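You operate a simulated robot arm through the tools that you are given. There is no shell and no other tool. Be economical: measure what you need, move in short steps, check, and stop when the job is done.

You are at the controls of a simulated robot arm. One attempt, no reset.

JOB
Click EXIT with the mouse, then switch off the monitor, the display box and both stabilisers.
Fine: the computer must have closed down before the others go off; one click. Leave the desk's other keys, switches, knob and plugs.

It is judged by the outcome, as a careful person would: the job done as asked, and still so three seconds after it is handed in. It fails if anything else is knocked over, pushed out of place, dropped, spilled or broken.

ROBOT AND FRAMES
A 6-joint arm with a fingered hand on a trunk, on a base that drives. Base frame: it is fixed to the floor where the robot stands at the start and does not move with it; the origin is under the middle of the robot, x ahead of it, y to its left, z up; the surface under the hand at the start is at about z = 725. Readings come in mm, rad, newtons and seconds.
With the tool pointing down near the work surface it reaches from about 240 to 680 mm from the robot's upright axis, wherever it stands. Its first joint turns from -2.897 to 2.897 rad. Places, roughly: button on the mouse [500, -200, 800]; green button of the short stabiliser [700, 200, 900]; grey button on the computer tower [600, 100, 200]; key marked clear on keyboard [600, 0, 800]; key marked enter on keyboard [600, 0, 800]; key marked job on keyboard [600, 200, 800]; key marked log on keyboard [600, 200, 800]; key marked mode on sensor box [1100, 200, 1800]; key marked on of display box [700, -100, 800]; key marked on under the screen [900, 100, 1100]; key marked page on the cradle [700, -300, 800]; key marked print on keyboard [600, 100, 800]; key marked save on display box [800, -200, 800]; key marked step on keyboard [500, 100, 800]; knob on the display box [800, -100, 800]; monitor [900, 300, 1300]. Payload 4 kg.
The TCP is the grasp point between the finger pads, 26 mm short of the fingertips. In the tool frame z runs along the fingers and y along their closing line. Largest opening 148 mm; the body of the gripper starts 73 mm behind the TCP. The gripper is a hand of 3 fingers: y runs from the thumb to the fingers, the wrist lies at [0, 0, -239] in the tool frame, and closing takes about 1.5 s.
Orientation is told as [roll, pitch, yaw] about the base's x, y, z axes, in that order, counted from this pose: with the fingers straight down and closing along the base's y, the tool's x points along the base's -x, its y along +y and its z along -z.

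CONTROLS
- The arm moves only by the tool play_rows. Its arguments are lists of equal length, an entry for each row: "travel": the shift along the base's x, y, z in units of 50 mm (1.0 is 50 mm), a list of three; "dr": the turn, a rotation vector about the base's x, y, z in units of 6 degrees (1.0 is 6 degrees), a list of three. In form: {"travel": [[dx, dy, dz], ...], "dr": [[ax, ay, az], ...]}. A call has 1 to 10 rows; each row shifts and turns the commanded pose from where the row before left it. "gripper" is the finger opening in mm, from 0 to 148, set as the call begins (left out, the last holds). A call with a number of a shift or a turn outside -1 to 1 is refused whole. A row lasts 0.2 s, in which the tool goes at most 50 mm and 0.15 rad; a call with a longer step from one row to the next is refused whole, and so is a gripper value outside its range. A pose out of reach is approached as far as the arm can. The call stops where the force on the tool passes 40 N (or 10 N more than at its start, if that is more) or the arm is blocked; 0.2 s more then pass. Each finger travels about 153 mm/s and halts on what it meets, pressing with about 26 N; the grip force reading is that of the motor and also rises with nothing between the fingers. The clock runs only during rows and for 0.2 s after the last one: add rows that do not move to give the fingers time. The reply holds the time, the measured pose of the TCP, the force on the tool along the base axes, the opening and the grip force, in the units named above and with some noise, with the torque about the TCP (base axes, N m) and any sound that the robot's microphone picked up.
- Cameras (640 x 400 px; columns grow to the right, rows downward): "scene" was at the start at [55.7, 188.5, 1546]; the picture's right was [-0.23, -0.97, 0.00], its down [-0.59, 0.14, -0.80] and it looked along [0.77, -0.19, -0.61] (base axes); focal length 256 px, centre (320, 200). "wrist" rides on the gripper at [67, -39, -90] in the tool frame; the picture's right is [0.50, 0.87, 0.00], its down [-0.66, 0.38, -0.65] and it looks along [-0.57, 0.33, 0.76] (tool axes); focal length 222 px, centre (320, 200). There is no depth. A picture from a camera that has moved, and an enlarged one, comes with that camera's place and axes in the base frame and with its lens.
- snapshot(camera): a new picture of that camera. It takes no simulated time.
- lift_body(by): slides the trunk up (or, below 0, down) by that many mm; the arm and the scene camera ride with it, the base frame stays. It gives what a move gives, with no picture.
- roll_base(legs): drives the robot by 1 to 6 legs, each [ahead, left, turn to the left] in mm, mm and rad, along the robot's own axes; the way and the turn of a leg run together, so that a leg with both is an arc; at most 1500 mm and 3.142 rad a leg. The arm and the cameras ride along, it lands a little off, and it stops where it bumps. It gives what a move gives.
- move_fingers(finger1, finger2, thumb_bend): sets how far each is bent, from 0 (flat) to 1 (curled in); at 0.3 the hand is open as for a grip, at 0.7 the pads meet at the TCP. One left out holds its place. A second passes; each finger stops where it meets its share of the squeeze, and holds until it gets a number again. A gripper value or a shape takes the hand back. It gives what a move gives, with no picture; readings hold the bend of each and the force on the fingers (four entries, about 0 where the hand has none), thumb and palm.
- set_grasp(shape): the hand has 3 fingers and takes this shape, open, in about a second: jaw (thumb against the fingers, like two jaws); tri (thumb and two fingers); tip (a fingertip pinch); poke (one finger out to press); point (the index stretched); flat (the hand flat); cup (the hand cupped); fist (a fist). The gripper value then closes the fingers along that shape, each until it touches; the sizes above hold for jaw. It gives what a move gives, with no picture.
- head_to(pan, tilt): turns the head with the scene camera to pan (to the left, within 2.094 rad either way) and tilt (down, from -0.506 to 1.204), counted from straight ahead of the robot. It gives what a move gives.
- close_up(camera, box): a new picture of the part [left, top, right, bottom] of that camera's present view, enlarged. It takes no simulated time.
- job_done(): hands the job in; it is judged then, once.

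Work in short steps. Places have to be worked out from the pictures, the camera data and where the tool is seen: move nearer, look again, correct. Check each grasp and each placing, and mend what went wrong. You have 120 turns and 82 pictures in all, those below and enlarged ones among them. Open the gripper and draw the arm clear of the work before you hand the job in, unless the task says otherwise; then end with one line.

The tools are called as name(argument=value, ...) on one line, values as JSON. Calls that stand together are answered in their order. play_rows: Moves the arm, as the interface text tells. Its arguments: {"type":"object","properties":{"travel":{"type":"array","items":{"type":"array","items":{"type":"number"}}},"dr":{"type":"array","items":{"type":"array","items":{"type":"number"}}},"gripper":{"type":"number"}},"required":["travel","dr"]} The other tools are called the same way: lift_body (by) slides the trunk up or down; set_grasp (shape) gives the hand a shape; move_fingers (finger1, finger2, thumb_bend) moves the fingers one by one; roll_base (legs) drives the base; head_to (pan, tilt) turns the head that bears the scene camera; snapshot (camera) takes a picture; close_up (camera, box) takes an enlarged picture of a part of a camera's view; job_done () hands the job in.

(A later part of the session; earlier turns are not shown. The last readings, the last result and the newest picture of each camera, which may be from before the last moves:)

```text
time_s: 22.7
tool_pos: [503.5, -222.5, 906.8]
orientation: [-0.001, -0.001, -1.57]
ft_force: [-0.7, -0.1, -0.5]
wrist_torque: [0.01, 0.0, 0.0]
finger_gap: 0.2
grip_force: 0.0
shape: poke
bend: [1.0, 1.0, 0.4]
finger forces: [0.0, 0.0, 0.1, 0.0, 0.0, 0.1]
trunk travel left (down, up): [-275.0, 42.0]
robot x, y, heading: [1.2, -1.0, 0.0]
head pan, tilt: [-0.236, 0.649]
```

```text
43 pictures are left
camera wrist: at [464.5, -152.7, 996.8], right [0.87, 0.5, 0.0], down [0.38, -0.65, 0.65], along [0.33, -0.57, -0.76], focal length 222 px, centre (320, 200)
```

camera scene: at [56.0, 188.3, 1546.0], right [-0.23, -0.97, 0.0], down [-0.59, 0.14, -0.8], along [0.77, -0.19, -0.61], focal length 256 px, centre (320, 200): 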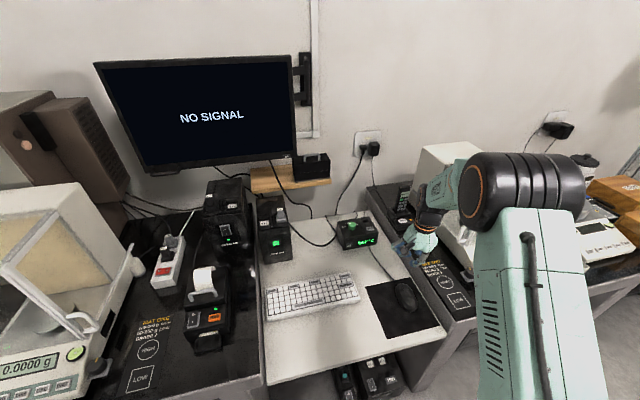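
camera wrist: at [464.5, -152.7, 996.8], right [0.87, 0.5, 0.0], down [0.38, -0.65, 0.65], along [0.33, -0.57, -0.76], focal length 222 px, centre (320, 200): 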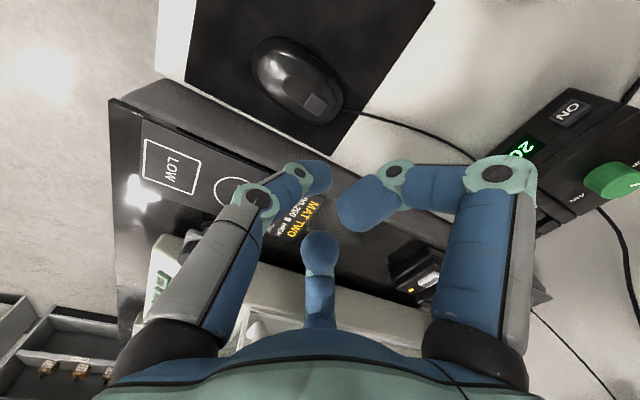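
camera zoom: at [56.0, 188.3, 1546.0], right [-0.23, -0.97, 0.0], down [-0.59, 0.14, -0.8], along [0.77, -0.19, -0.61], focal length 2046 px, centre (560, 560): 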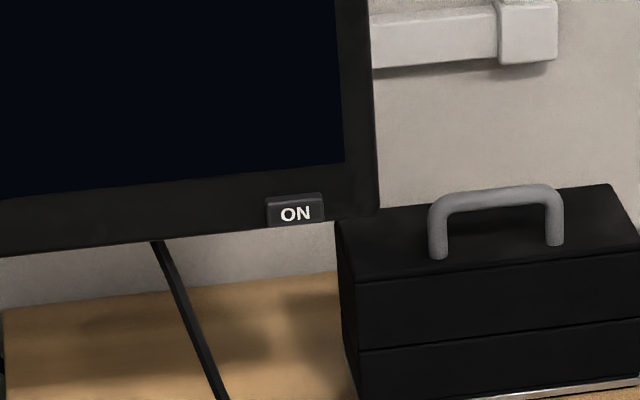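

The box's front is vertical at x≈738–742 and the ON key is at about (737,-95,760). I'll tilt the hand 45° forward, thumb side down, and move to a pose in front of it.

play_rows(travel=[[0.39, 0.318, -0.14], [0.39, 0.318, -0.14], [0.39, 0.318, -0.14], [0.39, 0.318, -0.14], [0.39, 0.318, -0.14], [0.39, 0.318, -0.14], [0.39, 0.318, -0.14], [0.39, 0.318, -0.14], [0, 0, 0]], dr=[[0, -0.9375, 0], [0, -0.9375, 0], [0, -0.9375, 0], [0, -0.9375, 0], [0, -0.9375, 0], [0, -0.9375, 0], [0, -0.9375, 0], [0, -0.9375, 0], [0, 0, 0]])

snapshot(camera="wrist")

snapshot(camera="scene")

```text
time_s: 24.7
tool_pos: [661.8, -92.0, 852.3]
orientation: [0.786, 0.001, -1.571]
ft_force: [-0.3, -0.1, -0.3]
wrist_torque: [0.04, 0.02, -0.01]
finger_gap: 0.0
grip_force: 0.0
shape: poke
bend: [1.0, 1.0, 0.4]
finger forces: [0.1, 0.1, 0.1, 0.1, 0.0, 0.0]
trunk travel left (down, up): [-275.0, 42.0]
robot x, y, heading: [-1.3, -0.3, 0.002]
head pan, tilt: [-0.236, 0.649]
```

```text
42 pictures are left
camera wrist: at [569.4, -24.5, 888.7], right [0.61, 0.5, 0.61], down [-0.2, -0.65, 0.73], along [0.77, -0.57, -0.3], focal length 222 px, centre (320, 200)
```

wrist: 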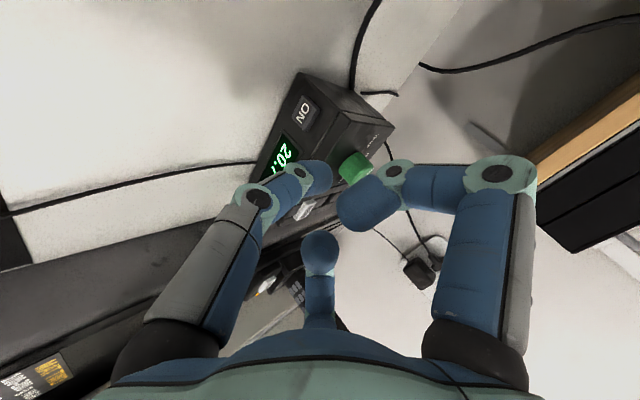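

```text
41 pictures are left
camera scene: at [55.4, 188.3, 1546.1], right [-0.23, -0.97, 0.0], down [-0.59, 0.14, -0.8], along [0.77, -0.19, -0.6], focal length 256 px, centre (320, 200)
```

scene: 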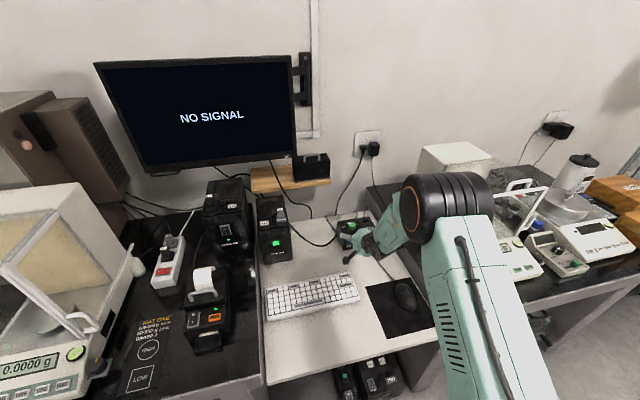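

The wrist view puts the ON key at about (738,-97,755). I'll drop down to a spot just in front of it.

play_rows(travel=[[0, -0.08, -0.5], [0, 0, -0.5], [0.2, 0, -0.5], [0.3, 0, 0], [0, 0, 0]], dr=[[0, 0, 0], [0, 0, 0], [0, 0, 0], [0, 0, 0], [0, 0, 0]])

close_up(camera="wrist", box=[220, 60, 420, 220])

close_up(camera="scene", box=[325, 205, 405, 265])

```text
time_s: 25.9
tool_pos: [685.8, -96.1, 777.0]
orientation: [0.786, 0.001, -1.571]
ft_force: [0.7, -0.2, -0.4]
wrist_torque: [0.02, 0.01, 0.01]
finger_gap: 0.1
grip_force: 0.1
shape: poke
bend: [1.0, 1.0, 0.4]
finger forces: [0.1, 0.1, 0.1, 0.0, 0.0, 0.0]
trunk travel left (down, up): [-275.0, 42.0]
robot x, y, heading: [1.7, -1.0, 0.001]
head pan, tilt: [-0.236, 0.649]
```

```text
2.50 times, centred on (320, 140) of wrist
camera zoom: at [593.9, -28.1, 812.5], right [0.61, 0.5, 0.61], down [-0.19, -0.65, 0.73], along [0.77, -0.57, -0.3], focal length 555 px, centre (320, 350)
```

zoom: 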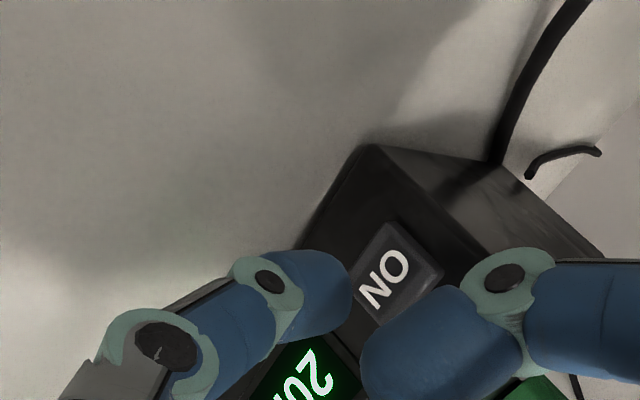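

```text
6.67 times, centred on (365, 235) of scene
camera zoom: at [55.6, 188.4, 1546.0], right [-0.23, -0.97, 0.0], down [-0.59, 0.14, -0.8], along [0.77, -0.19, -0.61], focal length 1705 px, centre (20, -33)
```

zoom: 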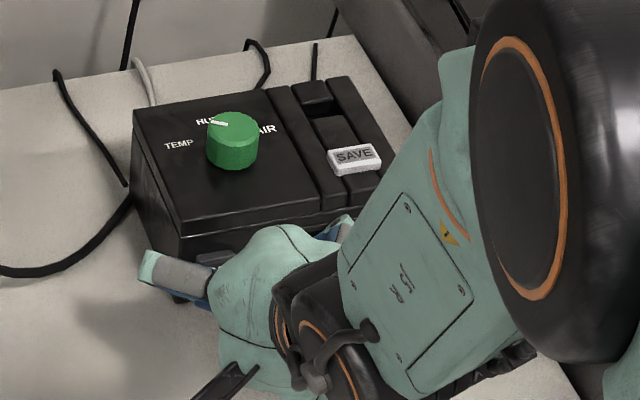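

The tip at about (703,-96,759) is lined up with the key at (737,-96,760). I'll advance along +x with small last steps.

play_rows(travel=[[0.2, 0, 0], [0.16, 0, 0], [0.05, 0, 0], [0.05, 0, 0], [0.05, 0, 0], [0.05, 0, 0], [0, 0, 0]], dr=[[0, 0, 0], [0, 0, 0], [0, 0, 0], [0, 0, 0], [0, 0, 0], [0, 0, 0], [0, 0, 0]])

close_up(camera="wrist", box=[220, 60, 420, 220])

```text
time_s: 27.5
tool_pos: [710.7, -97.3, 775.8]
orientation: [0.786, 0.0, -1.571]
ft_force: [-2.8, -0.2, -0.9]
wrist_torque: [-0.03, 0.07, -0.02]
finger_gap: 0.0
grip_force: 0.1
shape: poke
bend: [1.0, 1.0, 0.4]
finger forces: [0.1, 0.0, 0.0, 0.1, 2.3, 0.0]
trunk travel left (down, up): [-275.0, 42.0]
robot x, y, heading: [-3.8, 0.9, 0.008]
head pan, tilt: [-0.236, 0.649]
heard: click
```

```text
2.50 times, centred on (320, 140) of wrist
camera zoom: at [620.1, -27.8, 812.3], right [0.61, 0.5, 0.61], down [-0.19, -0.65, 0.73], along [0.77, -0.57, -0.3], focal length 555 px, centre (320, 350)
```

zoom: 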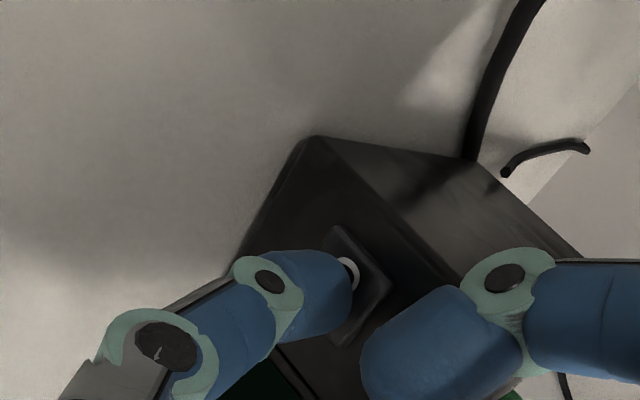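

The click was heard and the readout by the key is dark. I'll back straight off and check.

play_rows(travel=[[-0.3, 0, 0], [-0.6, 0, 0.3], [-0.6, 0, 0.6], [-0.4, 0, 0.8], [0, 0, 0.8], [0, 0, 0]], dr=[[0, 0, 0], [0, 0, 0], [0, 0, 0], [0, 0, 0], [0, 0, 0], [0, 0, 0]])

snapshot(camera="scene")

```text
time_s: 28.9
tool_pos: [619.1, -97.5, 900.5]
orientation: [0.783, 0.001, -1.57]
ft_force: [1.2, 0.6, 0.5]
wrist_torque: [0.01, 0.02, 0.0]
finger_gap: 0.1
grip_force: 0.1
shape: poke
bend: [1.0, 1.0, 0.4]
finger forces: [0.1, 0.0, 0.0, 0.0, 0.1, 0.0]
trunk travel left (down, up): [-275.0, 42.0]
robot x, y, heading: [-0.2, 2.9, 0.003]
head pan, tilt: [-0.236, 0.649]
```

```text
37 pictures are left
camera scene: at [56.0, 188.3, 1546.0], right [-0.23, -0.97, 0.0], down [-0.59, 0.14, -0.8], along [0.77, -0.19, -0.61], focal length 256 px, centre (320, 200)
```

scene: 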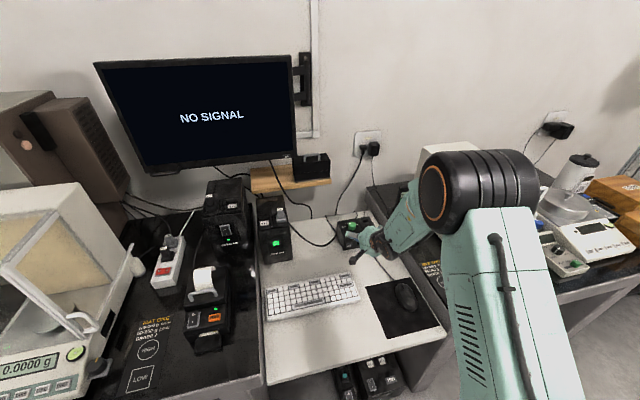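

The box display looks dark. Next is the short stabiliser's green button, roughly (735,195,850), so I'll move the hand in front of it and triangulate with the wrist camera.

play_rows(travel=[[-0.06, 0.8, 0.14], [-0.06, 0.8, 0.14], [-0.06, 0.8, 0.14], [-0.06, 0.8, 0.14], [-0.06, 0.8, 0.14], [-0.06, 0.8, 0.14], [-0.06, 0.8, 0.14], [0, 0.2, 0], [0, 0, 0]], dr=[[0, 0, 0], [0, 0, 0], [0, 0, 0], [0, 0, 0], [0, 0, 0], [0, 0, 0], [0, 0, 0], [0, 0, 0], [0, 0, 0]])

snapshot(camera="wrist")

snapshot(camera="scene")

```text
time_s: 30.9
tool_pos: [606.8, -40.6, 918.1]
orientation: [0.781, 0.011, -1.559]
ft_force: [-0.8, 1.2, 0.1]
wrist_torque: [0.0, -0.01, -0.01]
finger_gap: 0.1
grip_force: 0.0
shape: poke
bend: [1.0, 1.0, 0.4]
finger forces: [0.0, 0.0, 0.1, 0.1, 0.1, 0.0]
out of reach, approached as far as the arm can: row 2, 3, 4, 5, 6, 7, 8
trunk travel left (down, up): [-275.0, 42.0]
robot x, y, heading: [1.3, -3.0, -0.004]
head pan, tilt: [-0.236, 0.649]
```

```text
36 pictures are left
camera wrist: at [514.3, 27.4, 955.5], right [0.61, 0.5, 0.61], down [-0.18, -0.67, 0.72], along [0.77, -0.55, -0.31], focal length 222 px, centre (320, 200)
```

wrist: 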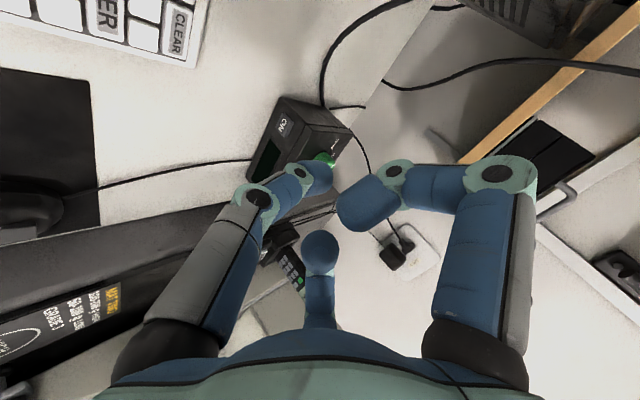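

```text
35 pictures are left
camera scene: at [55.7, 188.4, 1546.0], right [-0.23, -0.97, 0.0], down [-0.59, 0.14, -0.8], along [0.77, -0.19, -0.61], focal length 256 px, centre (320, 200)
```

scene: 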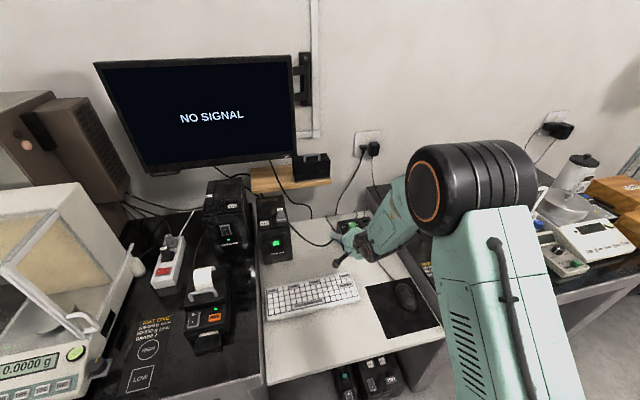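

The display box is confirmed dark. A wrist limit stops the arm going left at this yaw, so I'll turn the hand +90° about its own axis, back to thumb-at-right.

play_rows(travel=[[0, 0, 0], [0, 0, 0], [0, 0, 0], [0, 0, 0], [0, 0, 0], [0, 0, 0], [0, 0, 0], [0, 0, 0], [0, 0, 0], [0, 0, 0]], dr=[[-0.7, 0, 0.7], [-0.7, 0, 0.7], [-0.7, 0, 0.7], [-0.7, 0, 0.7], [-0.7, 0, 0.7], [-0.7, 0, 0.7], [-0.7, 0, 0.7], [-0.7, 0, 0.7], [-0.7, 0, 0.7], [-0.7, 0, 0.7]])

```text
time_s: 33.1
tool_pos: [612.5, -39.7, 923.4]
orientation: [0.777, -0.049, -1.503]
ft_force: [-1.1, 0.7, -0.5]
wrist_torque: [0.01, -0.03, 0.04]
finger_gap: 0.2
grip_force: 0.0
shape: poke
bend: [1.0, 1.0, 0.4]
finger forces: [0.1, 0.0, 0.0, 0.0, 0.0, 0.1]
out of reach, approached as far as the arm can: row 1, 2, 3, 4, 5, 6, 7, 8, 9, 10
trunk travel left (down, up): [-275.0, 42.0]
robot x, y, heading: [-1.5, 0.5, 0.002]
head pan, tilt: [-0.236, 0.649]
```

The command is still held far to the left, so I'll bring it back to near the arm before turning.

play_rows(travel=[[0, -0.95, 0], [0, -0.95, 0], [0, -0.95, 0], [0, -0.95, 0], [0, -0.95, 0], [0, -0.95, 0], [0, 0, 0]], dr=[[0, 0, 0], [0, 0, 0], [0, 0, 0], [0, 0, 0], [0, 0, 0], [0, 0, 0], [0, 0, 0]])

```text
time_s: 34.7
tool_pos: [613.9, -322.1, 923.1]
orientation: [0.777, -0.05, -1.502]
ft_force: [-0.2, -0.3, -0.9]
wrist_torque: [-0.01, 0.07, -0.01]
finger_gap: 0.0
grip_force: 0.0
shape: poke
bend: [1.0, 1.0, 0.4]
finger forces: [0.0, 0.0, 0.1, 0.0, 0.0, 0.0]
trunk travel left (down, up): [-275.0, 42.0]
robot x, y, heading: [1.3, 2.4, 0.002]
head pan, tilt: [-0.236, 0.649]
```

The command follows the measured pose, so the hand is now at y=-322, clear of everything. I'll try the turn here first.

play_rows(travel=[[0, 0, 0], [0, 0, 0], [0, 0, 0], [0, 0, 0], [0, 0, 0], [0, 0, 0]], dr=[[-0.7, 0, 0.7], [-0.7, 0, 0.7], [-0.7, 0, 0.7], [-0.7, 0, 0.7], [-0.7, 0, 0.7], [0, 0, 0]])

snapshot(camera="scene")

```text
time_s: 36.1
tool_pos: [613.1, -322.0, 923.7]
orientation: [0.679, -0.404, -1.109]
ft_force: [0.0, 0.4, -0.2]
wrist_torque: [0.02, -0.01, 0.0]
finger_gap: 0.0
grip_force: 0.1
shape: poke
bend: [1.0, 1.0, 0.4]
finger forces: [0.0, 0.1, 0.1, 0.1, 0.1, 0.1]
trunk travel left (down, up): [-275.0, 42.0]
robot x, y, heading: [-3.7, -0.6, 0.0]
head pan, tilt: [-0.236, 0.649]
```

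```text
34 pictures are left
camera scene: at [55.7, 188.5, 1546.0], right [-0.23, -0.97, 0.0], down [-0.59, 0.14, -0.8], along [0.77, -0.19, -0.61], focal length 256 px, centre (320, 200)
```

scene: 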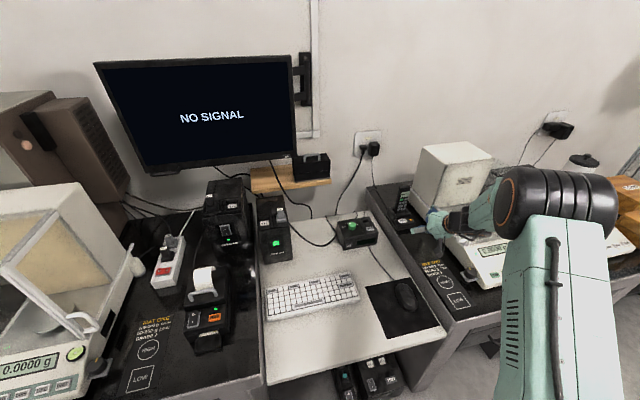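

The turn works here. I'll finish it while moving back left and slightly up.

play_rows(travel=[[0, 0.5, 0.1], [0, 0.5, 0.1], [0, 0.5, 0.1], [0, 0.5, 0.1], [0, 0.5, 0.1], [0, 0.5, 0.1], [0, 0.5, 0.1], [0, 0.5, 0.1], [0, 0.5, 0.1], [0, 0, 0]], dr=[[-0.7, 0, 0.7], [-0.7, 0, 0.7], [-0.7, 0, 0.7], [-0.7, 0, 0.7], [-0.7, 0, 0.7], [-0.7, 0, 0.7], [-0.7, 0, 0.7], [-0.7, 0, 0.7], [-0.7, 0, 0.7], [0, 0, 0]])

```text
time_s: 38.3
tool_pos: [658.6, -113.3, 1014.2]
orientation: [0.028, -0.764, -0.047]
ft_force: [-0.1, 0.4, -0.3]
wrist_torque: [0.0, 0.0, 0.02]
finger_gap: 0.0
grip_force: 0.0
shape: poke
bend: [1.0, 1.0, 0.4]
finger forces: [0.0, 0.0, 0.1, 0.0, 0.0, 0.0]
out of reach, approached as far as the arm can: row 4, 5, 6, 7, 8, 9
trunk travel left (down, up): [-275.0, 42.0]
robot x, y, heading: [3.3, 0.3, 0.001]
head pan, tilt: [-0.236, 0.649]
```

The limit is really that the wrist can't come in close to the trunk with this tilt. I'll stay farther out in x and move left above the desk.

play_rows(travel=[[0, 0.9, 0], [0, 0.9, 0], [0, 0.9, 0], [0, 0.9, 0], [0, 0.9, 0], [0, 0.9, 0], [0, 0.7, 0], [0, 0, 0]], dr=[[0, 0, 0], [0, 0, 0], [0, 0, 0], [0, 0, 0], [0, 0, 0], [0, 0, 0], [0, 0, 0], [0, 0, 0]])

snapshot(camera="wrist")

snapshot(camera="scene")

```text
time_s: 40.1
tool_pos: [650.3, 192.2, 1005.2]
orientation: [0.035, -0.779, -0.054]
ft_force: [-0.2, 0.1, 0.1]
wrist_torque: [0.0, 0.03, 0.03]
finger_gap: 0.0
grip_force: 0.0
shape: poke
bend: [1.0, 1.0, 0.4]
finger forces: [0.0, 0.0, 0.0, 0.1, 0.1, 0.0]
out of reach, approached as far as the arm can: row 6, 7
trunk travel left (down, up): [-275.0, 42.0]
robot x, y, heading: [0.9, -2.1, -0.001]
head pan, tilt: [-0.236, 0.649]
```

```text
33 pictures are left
camera wrist: at [537.0, 156.3, 1019.8], right [-0.33, 0.88, -0.33], down [0.02, 0.36, 0.93], along [0.94, 0.3, -0.13], focal length 222 px, centre (320, 200)
```

wrist: 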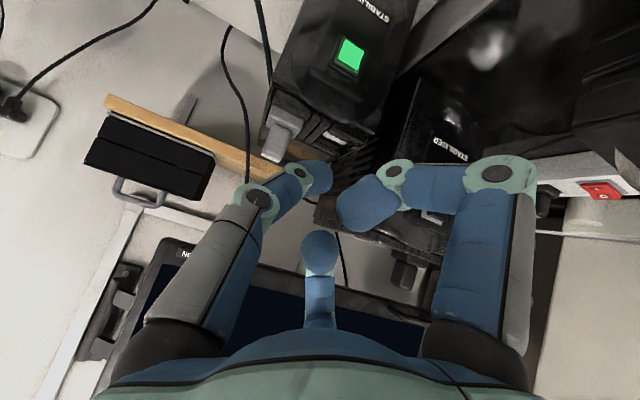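

```text
32 pictures are left
camera scene: at [55.6, 188.0, 1546.1], right [-0.23, -0.97, 0.0], down [-0.59, 0.14, -0.8], along [0.77, -0.19, -0.61], focal length 256 px, centre (320, 200)
```

scene: 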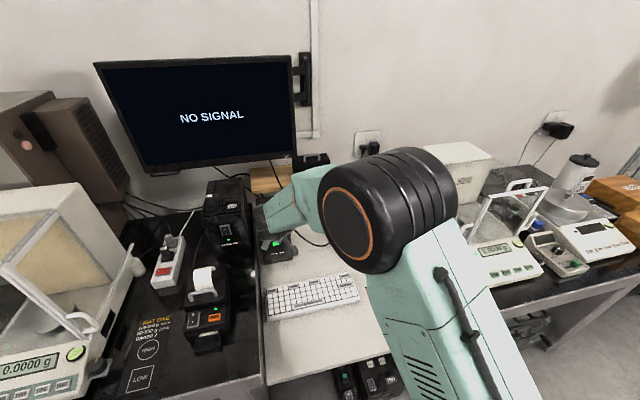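

Both rays agree on the green button at about (737,196,844). I'll come down in front of it.

play_rows(travel=[[0.16, 0.02, -0.7], [0.16, 0.02, -0.7], [0.16, 0.02, -0.7], [0.16, 0.02, -0.7], [0, 0, 0]], dr=[[0, 0, 0], [0, 0, 0], [0, 0, 0], [0, 0, 0], [0, 0, 0]])

snapshot(camera="wrist")

close_up(camera="scene", box=[230, 190, 326, 250])

```text
time_s: 41.3
tool_pos: [680.3, 195.2, 867.0]
orientation: [0.029, -0.771, -0.051]
ft_force: [0.1, -0.2, 1.0]
wrist_torque: [0.0, 0.01, 0.0]
finger_gap: 0.2
grip_force: 0.1
shape: poke
bend: [1.0, 1.0, 0.4]
finger forces: [0.0, 0.0, 0.1, 0.0, 0.0, 0.0]
trunk travel left (down, up): [-275.0, 42.0]
robot x, y, heading: [-2.5, 0.1, 0.004]
head pan, tilt: [-0.236, 0.649]
```

```text
31 pictures are left
camera wrist: at [567.8, 160.9, 883.2], right [-0.33, 0.88, -0.33], down [0.02, 0.36, 0.93], along [0.94, 0.3, -0.14], focal length 222 px, centre (320, 200)
```

wrist: 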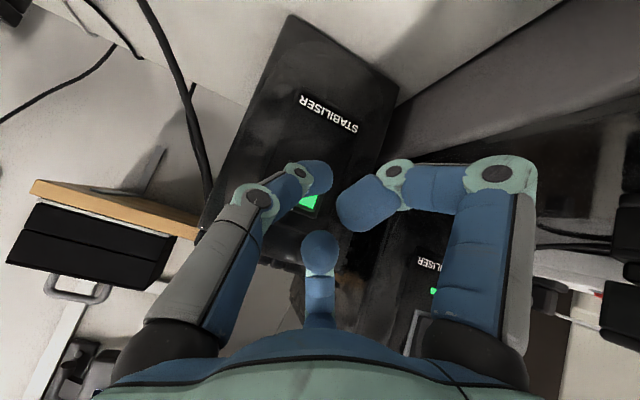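

```text
6.67 times, centred on (278, 220) of scene
camera zoom: at [55.3, 188.3, 1546.1], right [-0.23, -0.97, 0.0], down [-0.59, 0.14, -0.8], along [0.77, -0.19, -0.6], focal length 1705 px, centre (600, 67)
```

zoom: 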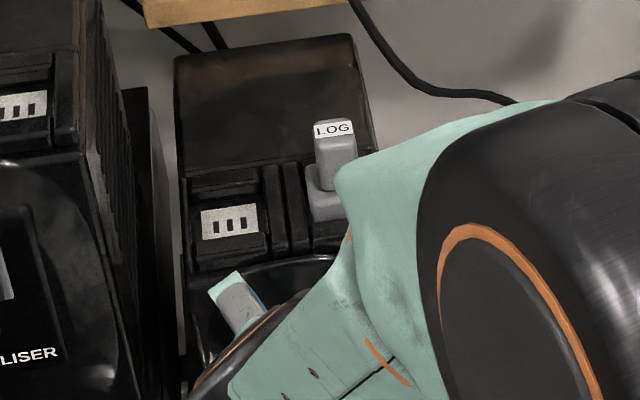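

The upper curled finger would come close to the stabiliser's top edge at 45°, so I want a flatter approach. The wrist needs room for that, so I'll back the base up 110 mm.

roll_base(legs=[[-110, 0, 0]])

play_rows(travel=[[0.4, 0, 0], [0.4, 0, 0], [0.4, 0, 0], [0.4, 0, 0], [0.3, 0, 0], [0, 0, 0]], dr=[[0, -0.85, 0], [0, -0.85, 0], [0, -0.85, 0], [0, -0.85, 0], [0, -0.8, 0], [0, 0, 0]])

snapshot(camera="wrist")

snapshot(camera="scene")

```text
time_s: 42.5
tool_pos: [573.3, 196.0, 867.3]
orientation: [0.029, -0.774, -0.051]
ft_force: [-1.0, -0.1, -0.3]
wrist_torque: [-0.02, -0.04, -0.02]
finger_gap: 0.0
grip_force: 0.0
shape: poke
bend: [1.0, 1.0, 0.4]
finger forces: [0.0, 0.1, 0.0, 0.0, 0.0, 0.0]
trunk travel left (down, up): [-275.0, 42.0]
robot x, y, heading: [-103.3, -0.8, -0.001]
head pan, tilt: [-0.236, 0.649]
```

```text
time_s: 43.9
tool_pos: [670.8, 195.4, 867.6]
orientation: [0.093, -1.21, -0.106]
ft_force: [-0.2, -0.5, 0.1]
wrist_torque: [-0.03, -0.01, -0.03]
finger_gap: 0.0
grip_force: 0.1
shape: poke
bend: [1.0, 1.0, 0.4]
finger forces: [0.0, 0.0, 0.0, 0.0, 0.1, 0.0]
trunk travel left (down, up): [-275.0, 42.0]
robot x, y, heading: [-107.2, 2.2, -0.002]
head pan, tilt: [-0.236, 0.649]
```

```text
29 pictures are left
camera wrist: at [560.7, 161.4, 834.4], right [-0.16, 0.88, -0.44], down [-0.38, 0.36, 0.85], along [0.91, 0.3, 0.28], focal length 222 px, centre (320, 200)
```

wrist: 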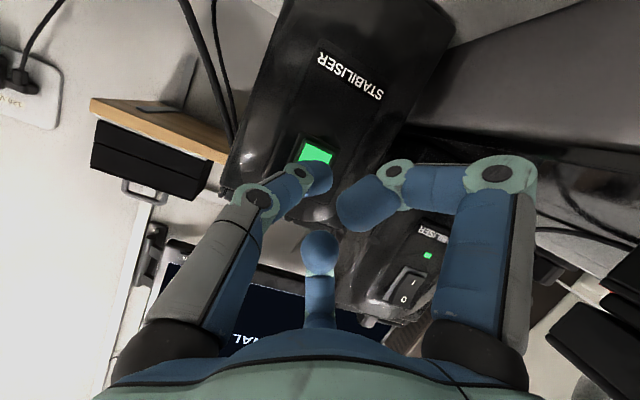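

```text
28 pictures are left
camera scene: at [-51.4, 188.4, 1546.0], right [-0.23, -0.97, 0.0], down [-0.59, 0.14, -0.8], along [0.77, -0.19, -0.6], focal length 256 px, centre (320, 200)
```

scene: 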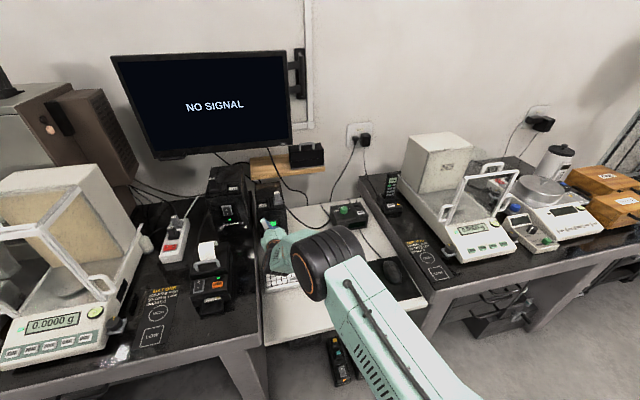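

With the flatter tilt, the rays meet at about (731,197,852) for the button, and the tip is at about (693,198,859). I'll drop 7 mm and advance in +x with small last steps.

play_rows(travel=[[0, -0.03, -0.14], [0.25, 0, 0], [0.2, 0, 0], [0.06, 0, 0], [0.05, 0, 0], [0.05, 0, 0], [0, 0, 0]], dr=[[0, 0, 0], [0, 0, 0], [0, 0, 0], [0, 0, 0], [0, 0, 0], [0, 0, 0], [0, 0, 0]])

close_up(camera="wrist", box=[220, 60, 420, 220])

```text
time_s: 45.5
tool_pos: [698.5, 194.7, 859.6]
orientation: [0.091, -1.212, -0.104]
ft_force: [-9.1, -0.6, 0.1]
wrist_torque: [0.02, 0.06, 0.02]
finger_gap: 0.0
grip_force: 0.0
shape: poke
bend: [1.0, 1.0, 0.4]
finger forces: [0.1, 0.0, 0.0, 0.0, 9.2, 0.0]
trunk travel left (down, up): [-275.0, 42.0]
robot x, y, heading: [-106.5, -2.5, 0.002]
head pan, tilt: [-0.236, 0.649]
heard: click
```

```text
2.50 times, centred on (320, 140) of wrist
camera zoom: at [588.6, 159.4, 826.4], right [-0.16, 0.88, -0.44], down [-0.38, 0.36, 0.85], along [0.91, 0.3, 0.27], focal length 555 px, centre (320, 350)
```

zoom: 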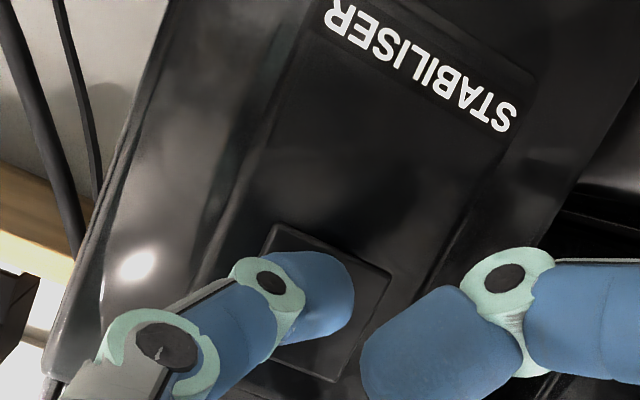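

Click at 9 N. I'll draw back 50 mm and check whether the green light is out.

play_rows(travel=[[-0.3, 0, 0], [-0.7, 0, 0], [0, 0, 0]], dr=[[0, 0, 0], [0, 0, 0], [0, 0, 0]])

snapshot(camera="wrist")

close_up(camera="scene", box=[180, 150, 308, 250])

```text
time_s: 46.3
tool_pos: [649.2, 193.1, 858.9]
orientation: [0.091, -1.211, -0.103]
ft_force: [-0.5, -0.1, -0.2]
wrist_torque: [-0.04, -0.02, 0.0]
finger_gap: 0.0
grip_force: 0.1
shape: poke
bend: [1.0, 1.0, 0.4]
finger forces: [0.1, 0.0, 0.1, 0.0, 0.0, 0.1]
trunk travel left (down, up): [-275.0, 42.0]
robot x, y, heading: [-108.5, -2.5, -0.002]
head pan, tilt: [-0.236, 0.649]
```

```text
26 pictures are left
camera wrist: at [540.7, 158.7, 826.2], right [-0.16, 0.88, -0.44], down [-0.38, 0.36, 0.85], along [0.91, 0.3, 0.27], focal length 222 px, centre (320, 200)
```

wrist: 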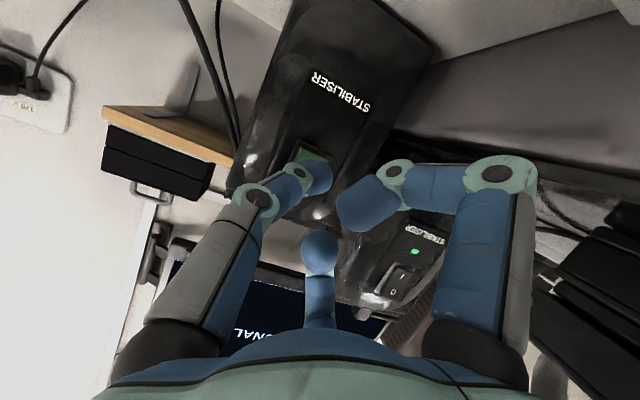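

```text
4.00 times, centred on (244, 200) of scene
camera zoom: at [-50.7, 188.4, 1546.0], right [-0.23, -0.97, 0.0], down [-0.59, 0.14, -0.8], along [0.77, -0.19, -0.61], focal length 1023 px, centre (624, 200)
```

zoom: 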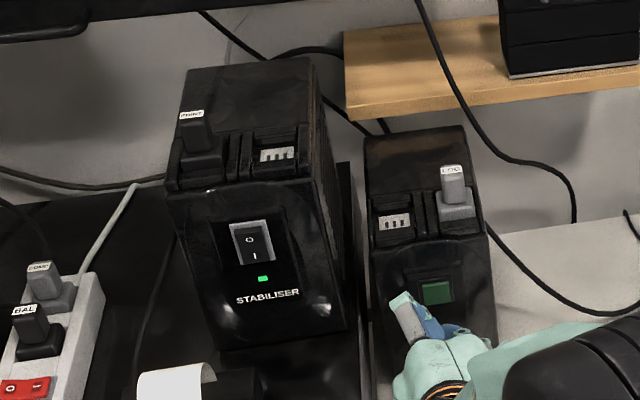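

The short stabiliser's light is out. The tall one's rocker O half triangulates to about (730,353,955), so I'll move in front of it.

play_rows(travel=[[0, 0, 0.6], [0, 0.5, 0.6], [0, 0.7, 0.4], [0.1, 0.7, 0.3], [0.1, 0.7, 0.2], [0.1, 0.6, 0], [0, 0, 0]], dr=[[0, 0, 0], [0, 0, 0], [0, 0, 0], [0, 0, 0], [0, 0, 0], [0, 0, 0], [0, 0, 0]])

snapshot(camera="wrist")

close_up(camera="scene", box=[180, 150, 308, 250])

```text
time_s: 47.9
tool_pos: [664.3, 354.9, 964.8]
orientation: [0.092, -1.21, -0.105]
ft_force: [0.1, 0.2, 0.6]
wrist_torque: [0.04, 0.02, -0.01]
finger_gap: 0.0
grip_force: 0.0
shape: poke
bend: [1.0, 1.0, 0.4]
finger forces: [0.0, 0.0, 0.0, 0.1, 0.0, 0.1]
trunk travel left (down, up): [-275.0, 42.0]
robot x, y, heading: [-105.0, -1.3, -0.003]
head pan, tilt: [-0.236, 0.649]
```

```text
24 pictures are left
camera wrist: at [556.1, 320.0, 931.7], right [-0.16, 0.88, -0.44], down [-0.38, 0.36, 0.85], along [0.91, 0.3, 0.27], focal length 222 px, centre (320, 200)
```

wrist: 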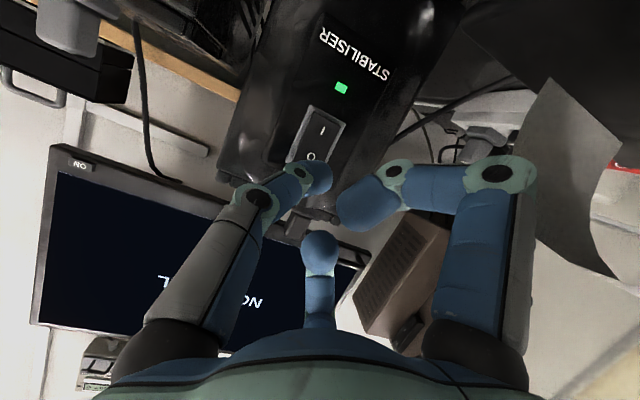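

```text
4.00 times, centred on (244, 200) of scene
camera zoom: at [-51.3, 188.0, 1546.1], right [-0.23, -0.97, 0.0], down [-0.59, 0.14, -0.8], along [0.77, -0.19, -0.61], focal length 1023 px, centre (624, 200)
```

zoom: 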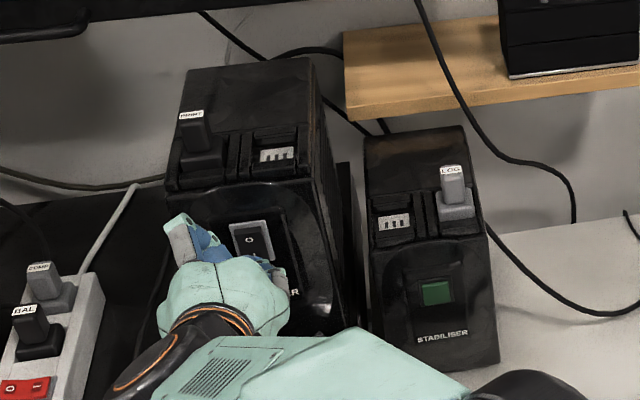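

The rocker's O label is at about (730,354,953) and the tip sits at about (687,356,956), aimed at the O half. I'll advance in +x.

play_rows(travel=[[0, -0.02, 0], [0.3, 0, 0], [0.2, 0, 0], [0.06, 0, 0], [0.06, 0, 0], [0.06, 0, 0], [0, 0, 0]], dr=[[0, 0, 0], [0, 0, 0], [0, 0, 0], [0, 0, 0], [0, 0, 0], [0, 0, 0], [0, 0, 0]])

close_up(camera="wrist", box=[220, 60, 420, 220])

```text
time_s: 49.5
tool_pos: [699.2, 352.5, 963.8]
orientation: [0.089, -1.209, -0.104]
ft_force: [-1.7, 1.0, -1.1]
wrist_torque: [0.0, 0.0, 0.0]
finger_gap: 0.0
grip_force: 0.0
shape: poke
bend: [1.0, 1.0, 0.4]
finger forces: [0.0, 0.0, 0.0, 0.0, 1.3, 0.0]
trunk travel left (down, up): [-275.0, 42.0]
robot x, y, heading: [-106.3, -0.4, 0.002]
head pan, tilt: [-0.236, 0.649]
```

```text
2.50 times, centred on (320, 140) of wrist
camera zoom: at [588.9, 317.5, 931.3], right [-0.16, 0.88, -0.44], down [-0.38, 0.36, 0.85], along [0.91, 0.3, 0.27], focal length 555 px, centre (320, 350)
```

zoom: 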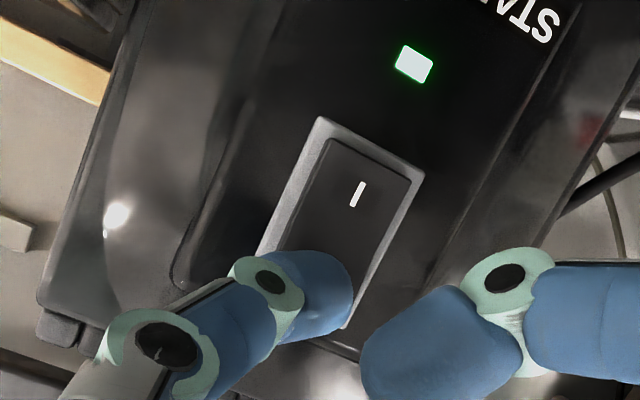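

The tip is touching the O half at 1.3 N. I'll push on in small steps.

play_rows(travel=[[0.05, 0, 0], [0.05, 0, 0], [0.05, 0, 0], [0, 0, 0]], dr=[[0, 0, 0], [0, 0, 0], [0, 0, 0], [0, 0, 0]])

close_up(camera="wrist", box=[220, 60, 420, 220])

```text
time_s: 50.5
tool_pos: [703.7, 352.1, 965.1]
orientation: [0.088, -1.213, -0.104]
ft_force: [-29.8, -7.2, -2.9]
wrist_torque: [-0.04, 0.25, -0.11]
finger_gap: 0.1
grip_force: 0.2
shape: poke
bend: [1.0, 1.0, 0.4]
finger forces: [0.0, 0.0, 0.0, 0.0, 29.2, 0.1]
trunk travel left (down, up): [-275.0, 42.0]
robot x, y, heading: [-105.0, -4.4, -0.001]
head pan, tilt: [-0.236, 0.649]
```

```text
2.50 times, centred on (320, 140) of wrist
camera zoom: at [593.6, 317.4, 932.1], right [-0.16, 0.88, -0.44], down [-0.38, 0.36, 0.85], along [0.91, 0.3, 0.27], focal length 555 px, centre (320, 350)
```

zoom: 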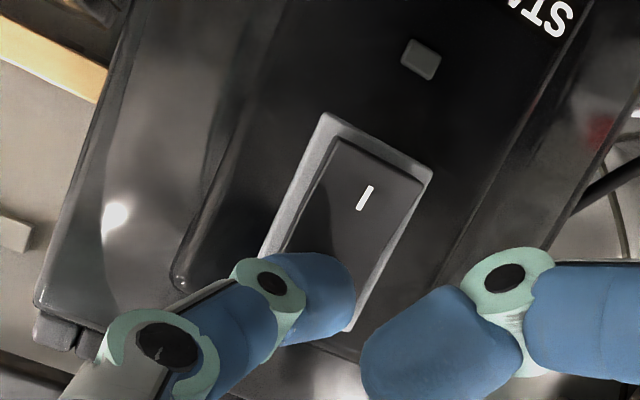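

The tall stabiliser's light is out. I'll draw back, rise, and swing to y≈112 at z≈1130 for the monitor key, estimated at (890,112,1112).

play_rows(travel=[[-0.3, 0, 0], [-0.7, 0, 0], [0, 0, 0.8], [0, 0, 0.9], [0, -0.4, 0.85], [0, -0.6, 0.7], [0, -0.9, 0], [0, -0.9, 0], [0, -0.9, 0], [0, -0.9, 0]], dr=[[0, 0, 0], [0, 0, 0], [0, 0, 0], [0, 0, 0], [0, 0, 0], [0, 0, 0], [0, 0, 0], [0, 0, 0], [0, 0, 0], [0, 0, 0]])

snapshot(camera="scene")

snapshot(camera="wrist")

```text
time_s: 52.7
tool_pos: [657.8, 120.5, 1125.0]
orientation: [0.095, -1.21, -0.106]
ft_force: [-0.2, 0.3, 0.4]
wrist_torque: [-0.02, 0.04, 0.0]
finger_gap: 0.0
grip_force: 0.1
shape: poke
bend: [1.0, 1.0, 0.4]
finger forces: [0.0, 0.0, 0.0, 0.1, 0.1, 0.0]
trunk travel left (down, up): [-275.0, 42.0]
robot x, y, heading: [-109.2, -3.4, -0.002]
head pan, tilt: [-0.236, 0.649]
```

```text
20 pictures are left
camera scene: at [-51.2, 187.3, 1546.2], right [-0.23, -0.97, 0.0], down [-0.59, 0.14, -0.8], along [0.77, -0.19, -0.61], focal length 256 px, centre (320, 200)
```

scene: 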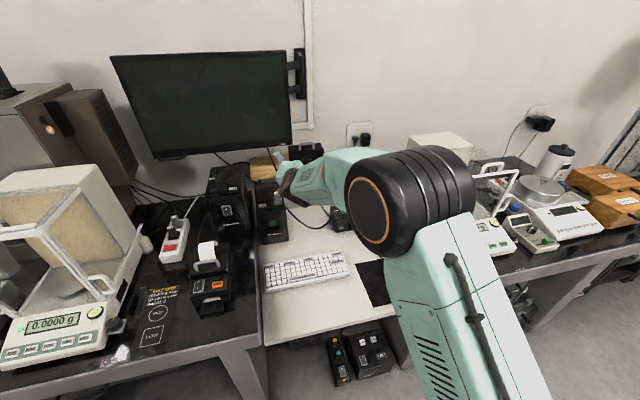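

```text
19 pictures are left
camera wrist: at [547.7, 85.8, 1093.0], right [-0.16, 0.88, -0.44], down [-0.37, 0.36, 0.86], along [0.91, 0.3, 0.27], focal length 222 px, centre (320, 200)
```

wrist: 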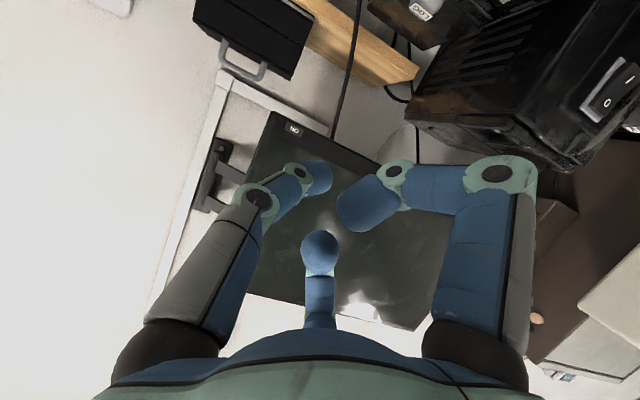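

The monitor went dark when the tall stabiliser went off, but its own ON key may still be in. I'll zoom in on the keys to see their state.

close_up(camera="wrist", box=[260, 100, 340, 150])

close_up(camera="scene", box=[200, 120, 360, 250])

```text
8.00 times, centred on (300, 125) of wrist
camera zoom: at [547.7, 85.8, 1093.0], right [-0.16, 0.88, -0.44], down [-0.37, 0.36, 0.86], along [0.91, 0.3, 0.27], focal length 1777 px, centre (480, 800)
```

zoom: 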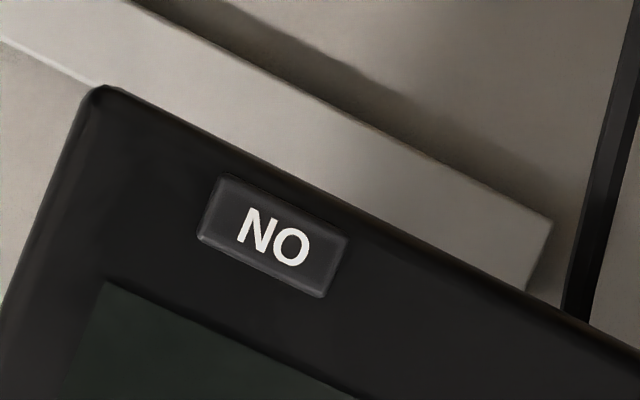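

```text
3.08 times, centred on (280, 185) of scene
camera zoom: at [-51.2, 187.3, 1546.2], right [-0.23, -0.97, 0.0], down [-0.59, 0.14, -0.8], along [0.77, -0.19, -0.61], focal length 787 px, centre (443, 246)
```

zoom: 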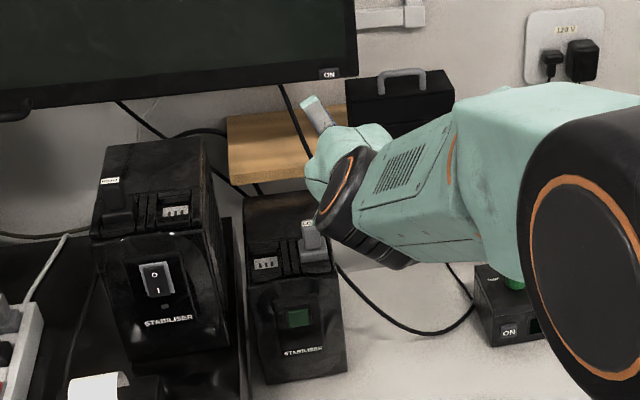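

I can't tell the key's state by eye. I'll read the plug label on the tall stabiliser and check the printer light, to see what that unit feeds.

close_up(camera="scene", box=[205, 150, 269, 190])

close_up(camera="scene", box=[150, 210, 246, 310])

```text
10.00 times, centred on (237, 170) of scene
camera zoom: at [-51.2, 187.3, 1546.2], right [-0.23, -0.97, 0.0], down [-0.59, 0.14, -0.8], along [0.77, -0.19, -0.61], focal length 2557 px, centre (1150, 500)
```

zoom: 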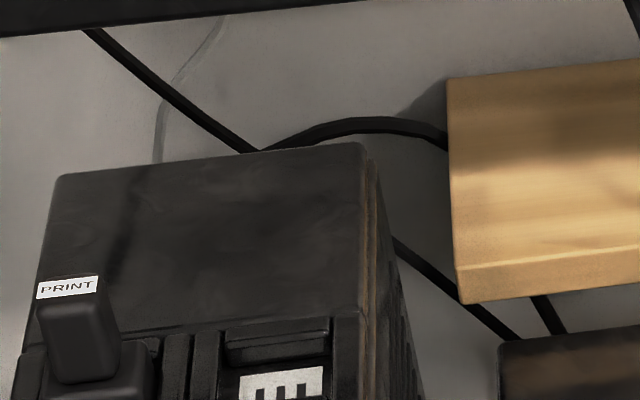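

```text
4.00 times, centred on (198, 260) of scene
camera zoom: at [-51.2, 187.3, 1546.2], right [-0.23, -0.97, 0.0], down [-0.59, 0.14, -0.8], along [0.77, -0.19, -0.61], focal length 1023 px, centre (808, -40)
```

zoom: 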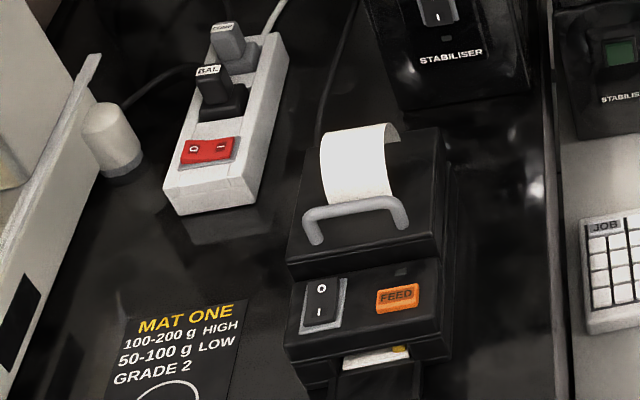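

The printer and monitor are both fed by the tall stabiliser, so the monitor has only lost its supply. To be sure it is really switched off, I'll switch that stabiliser back on briefly, press the monitor's key, then switch it off again. First I'll go back in front of the rocker's I half, at z≈930.

play_rows(travel=[[0, 0.93, 0], [0, 0.93, 0], [0, 0.93, 0], [0, 0.93, 0], [0, 0.93, 0], [0, 0, -0.93], [0, 0, -0.93], [0, 0, -0.93], [0, 0, -0.91], [0, 0, 0]], dr=[[0, 0, 0], [0, 0, 0], [0, 0, 0], [0, 0, 0], [0, 0, 0], [0, 0, 0], [0, 0, 0], [0, 0, 0], [0, 0, 0], [0, 0, 0]])

close_up(camera="wrist", box=[220, 60, 420, 220])

```text
time_s: 54.9
tool_pos: [656.5, 355.0, 942.1]
orientation: [0.091, -1.211, -0.106]
ft_force: [-0.4, 0.3, -0.9]
wrist_torque: [0.02, 0.04, 0.04]
finger_gap: 0.0
grip_force: 0.0
shape: poke
bend: [1.0, 1.0, 0.4]
finger forces: [0.0, 0.1, 0.1, 0.0, 0.0, 0.1]
trunk travel left (down, up): [-275.0, 42.0]
robot x, y, heading: [-106.5, 1.2, -0.002]
head pan, tilt: [-0.236, 0.649]
```

```text
2.50 times, centred on (320, 140) of wrist
camera zoom: at [547.7, 320.2, 908.3], right [-0.16, 0.88, -0.44], down [-0.38, 0.36, 0.85], along [0.91, 0.3, 0.28], focal length 555 px, centre (320, 350)
```

zoom: 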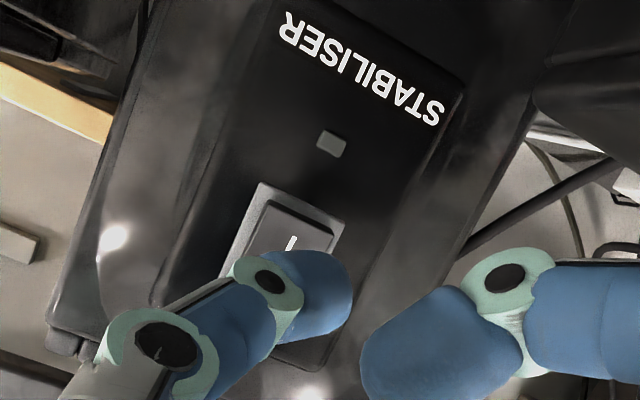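

The I mark is at about (732,355,934). I'll aim 3 mm lower and press.

play_rows(travel=[[0, -0.03, -0.06], [0.4, 0, 0], [0.3, 0, 0], [0.08, 0, 0], [0.06, 0, 0], [0.06, 0, 0], [0.05, 0, 0], [0, 0, 0]], dr=[[0, 0, 0], [0, 0, 0], [0, 0, 0], [0, 0, 0], [0, 0, 0], [0, 0, 0], [0, 0, 0], [0, 0, 0]])

close_up(camera="wrist", box=[160, 20, 420, 220])

```text
time_s: 56.7
tool_pos: [701.5, 352.7, 939.0]
orientation: [0.09, -1.209, -0.101]
ft_force: [-19.2, -2.2, -3.5]
wrist_torque: [0.0, 0.16, -0.08]
finger_gap: 0.0
grip_force: 0.0
shape: poke
bend: [1.0, 1.0, 0.4]
finger forces: [0.0, 0.1, 0.1, 0.1, 19.7, 0.1]
trunk travel left (down, up): [-275.0, 42.0]
robot x, y, heading: [-104.7, 2.7, 0.002]
head pan, tilt: [-0.236, 0.649]
```

```text
2.00 times, centred on (290, 120) of wrist
camera zoom: at [592.3, 319.3, 906.2], right [-0.16, 0.88, -0.44], down [-0.38, 0.36, 0.85], along [0.91, 0.3, 0.27], focal length 444 px, centre (380, 360)
```

zoom: 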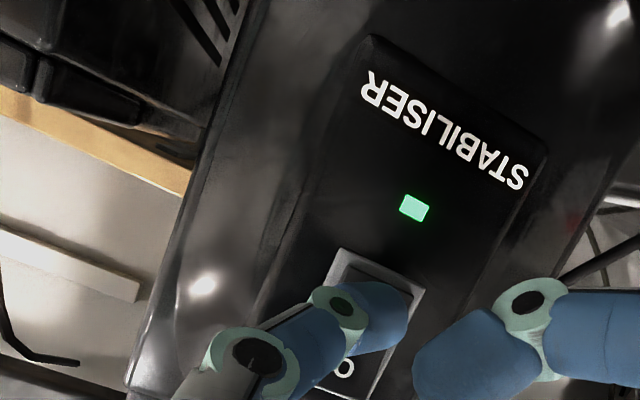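

The stabiliser is on again. I'll draw back, rise, go to the monitor position and look at the screen.

play_rows(travel=[[-0.3, 0, 0], [-0.6, 0, 0], [0, 0, 0.93], [0, 0, 0.93], [0, 0, 0.93], [0, 0, 0.93], [0, -0.95, 0], [0, -0.95, 0], [0, -0.95, 0], [0, -0.95, 0]], dr=[[0, 0, 0], [0, 0, 0], [0, 0, 0], [0, 0, 0], [0, 0, 0], [0, 0, 0], [0, 0, 0], [0, 0, 0], [0, 0, 0], [0, 0, 0]])

snapshot(camera="scene")

```text
time_s: 58.9
tool_pos: [658.8, 163.7, 1125.4]
orientation: [0.092, -1.208, -0.104]
ft_force: [0.4, -0.6, -0.8]
wrist_torque: [-0.04, 0.03, 0.04]
finger_gap: 0.0
grip_force: 0.1
shape: poke
bend: [1.0, 1.0, 0.4]
finger forces: [0.0, 0.0, 0.0, 0.0, 0.1, 0.0]
trunk travel left (down, up): [-275.0, 42.0]
robot x, y, heading: [-107.0, 3.5, -0.002]
head pan, tilt: [-0.236, 0.649]
```

```text
12 pictures are left
camera scene: at [-51.3, 187.4, 1546.1], right [-0.23, -0.97, 0.0], down [-0.59, 0.14, -0.8], along [0.77, -0.19, -0.61], focal length 256 px, centre (320, 200)
```

scene: 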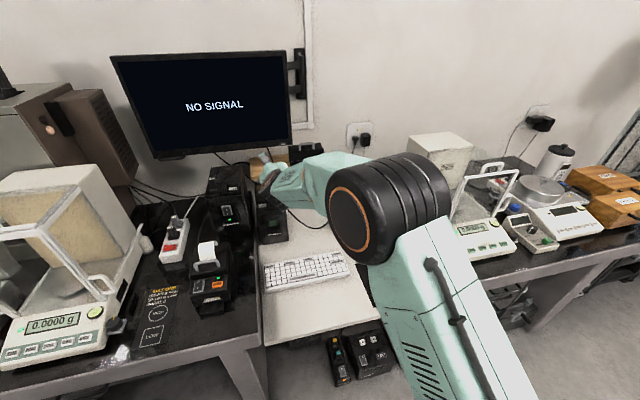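

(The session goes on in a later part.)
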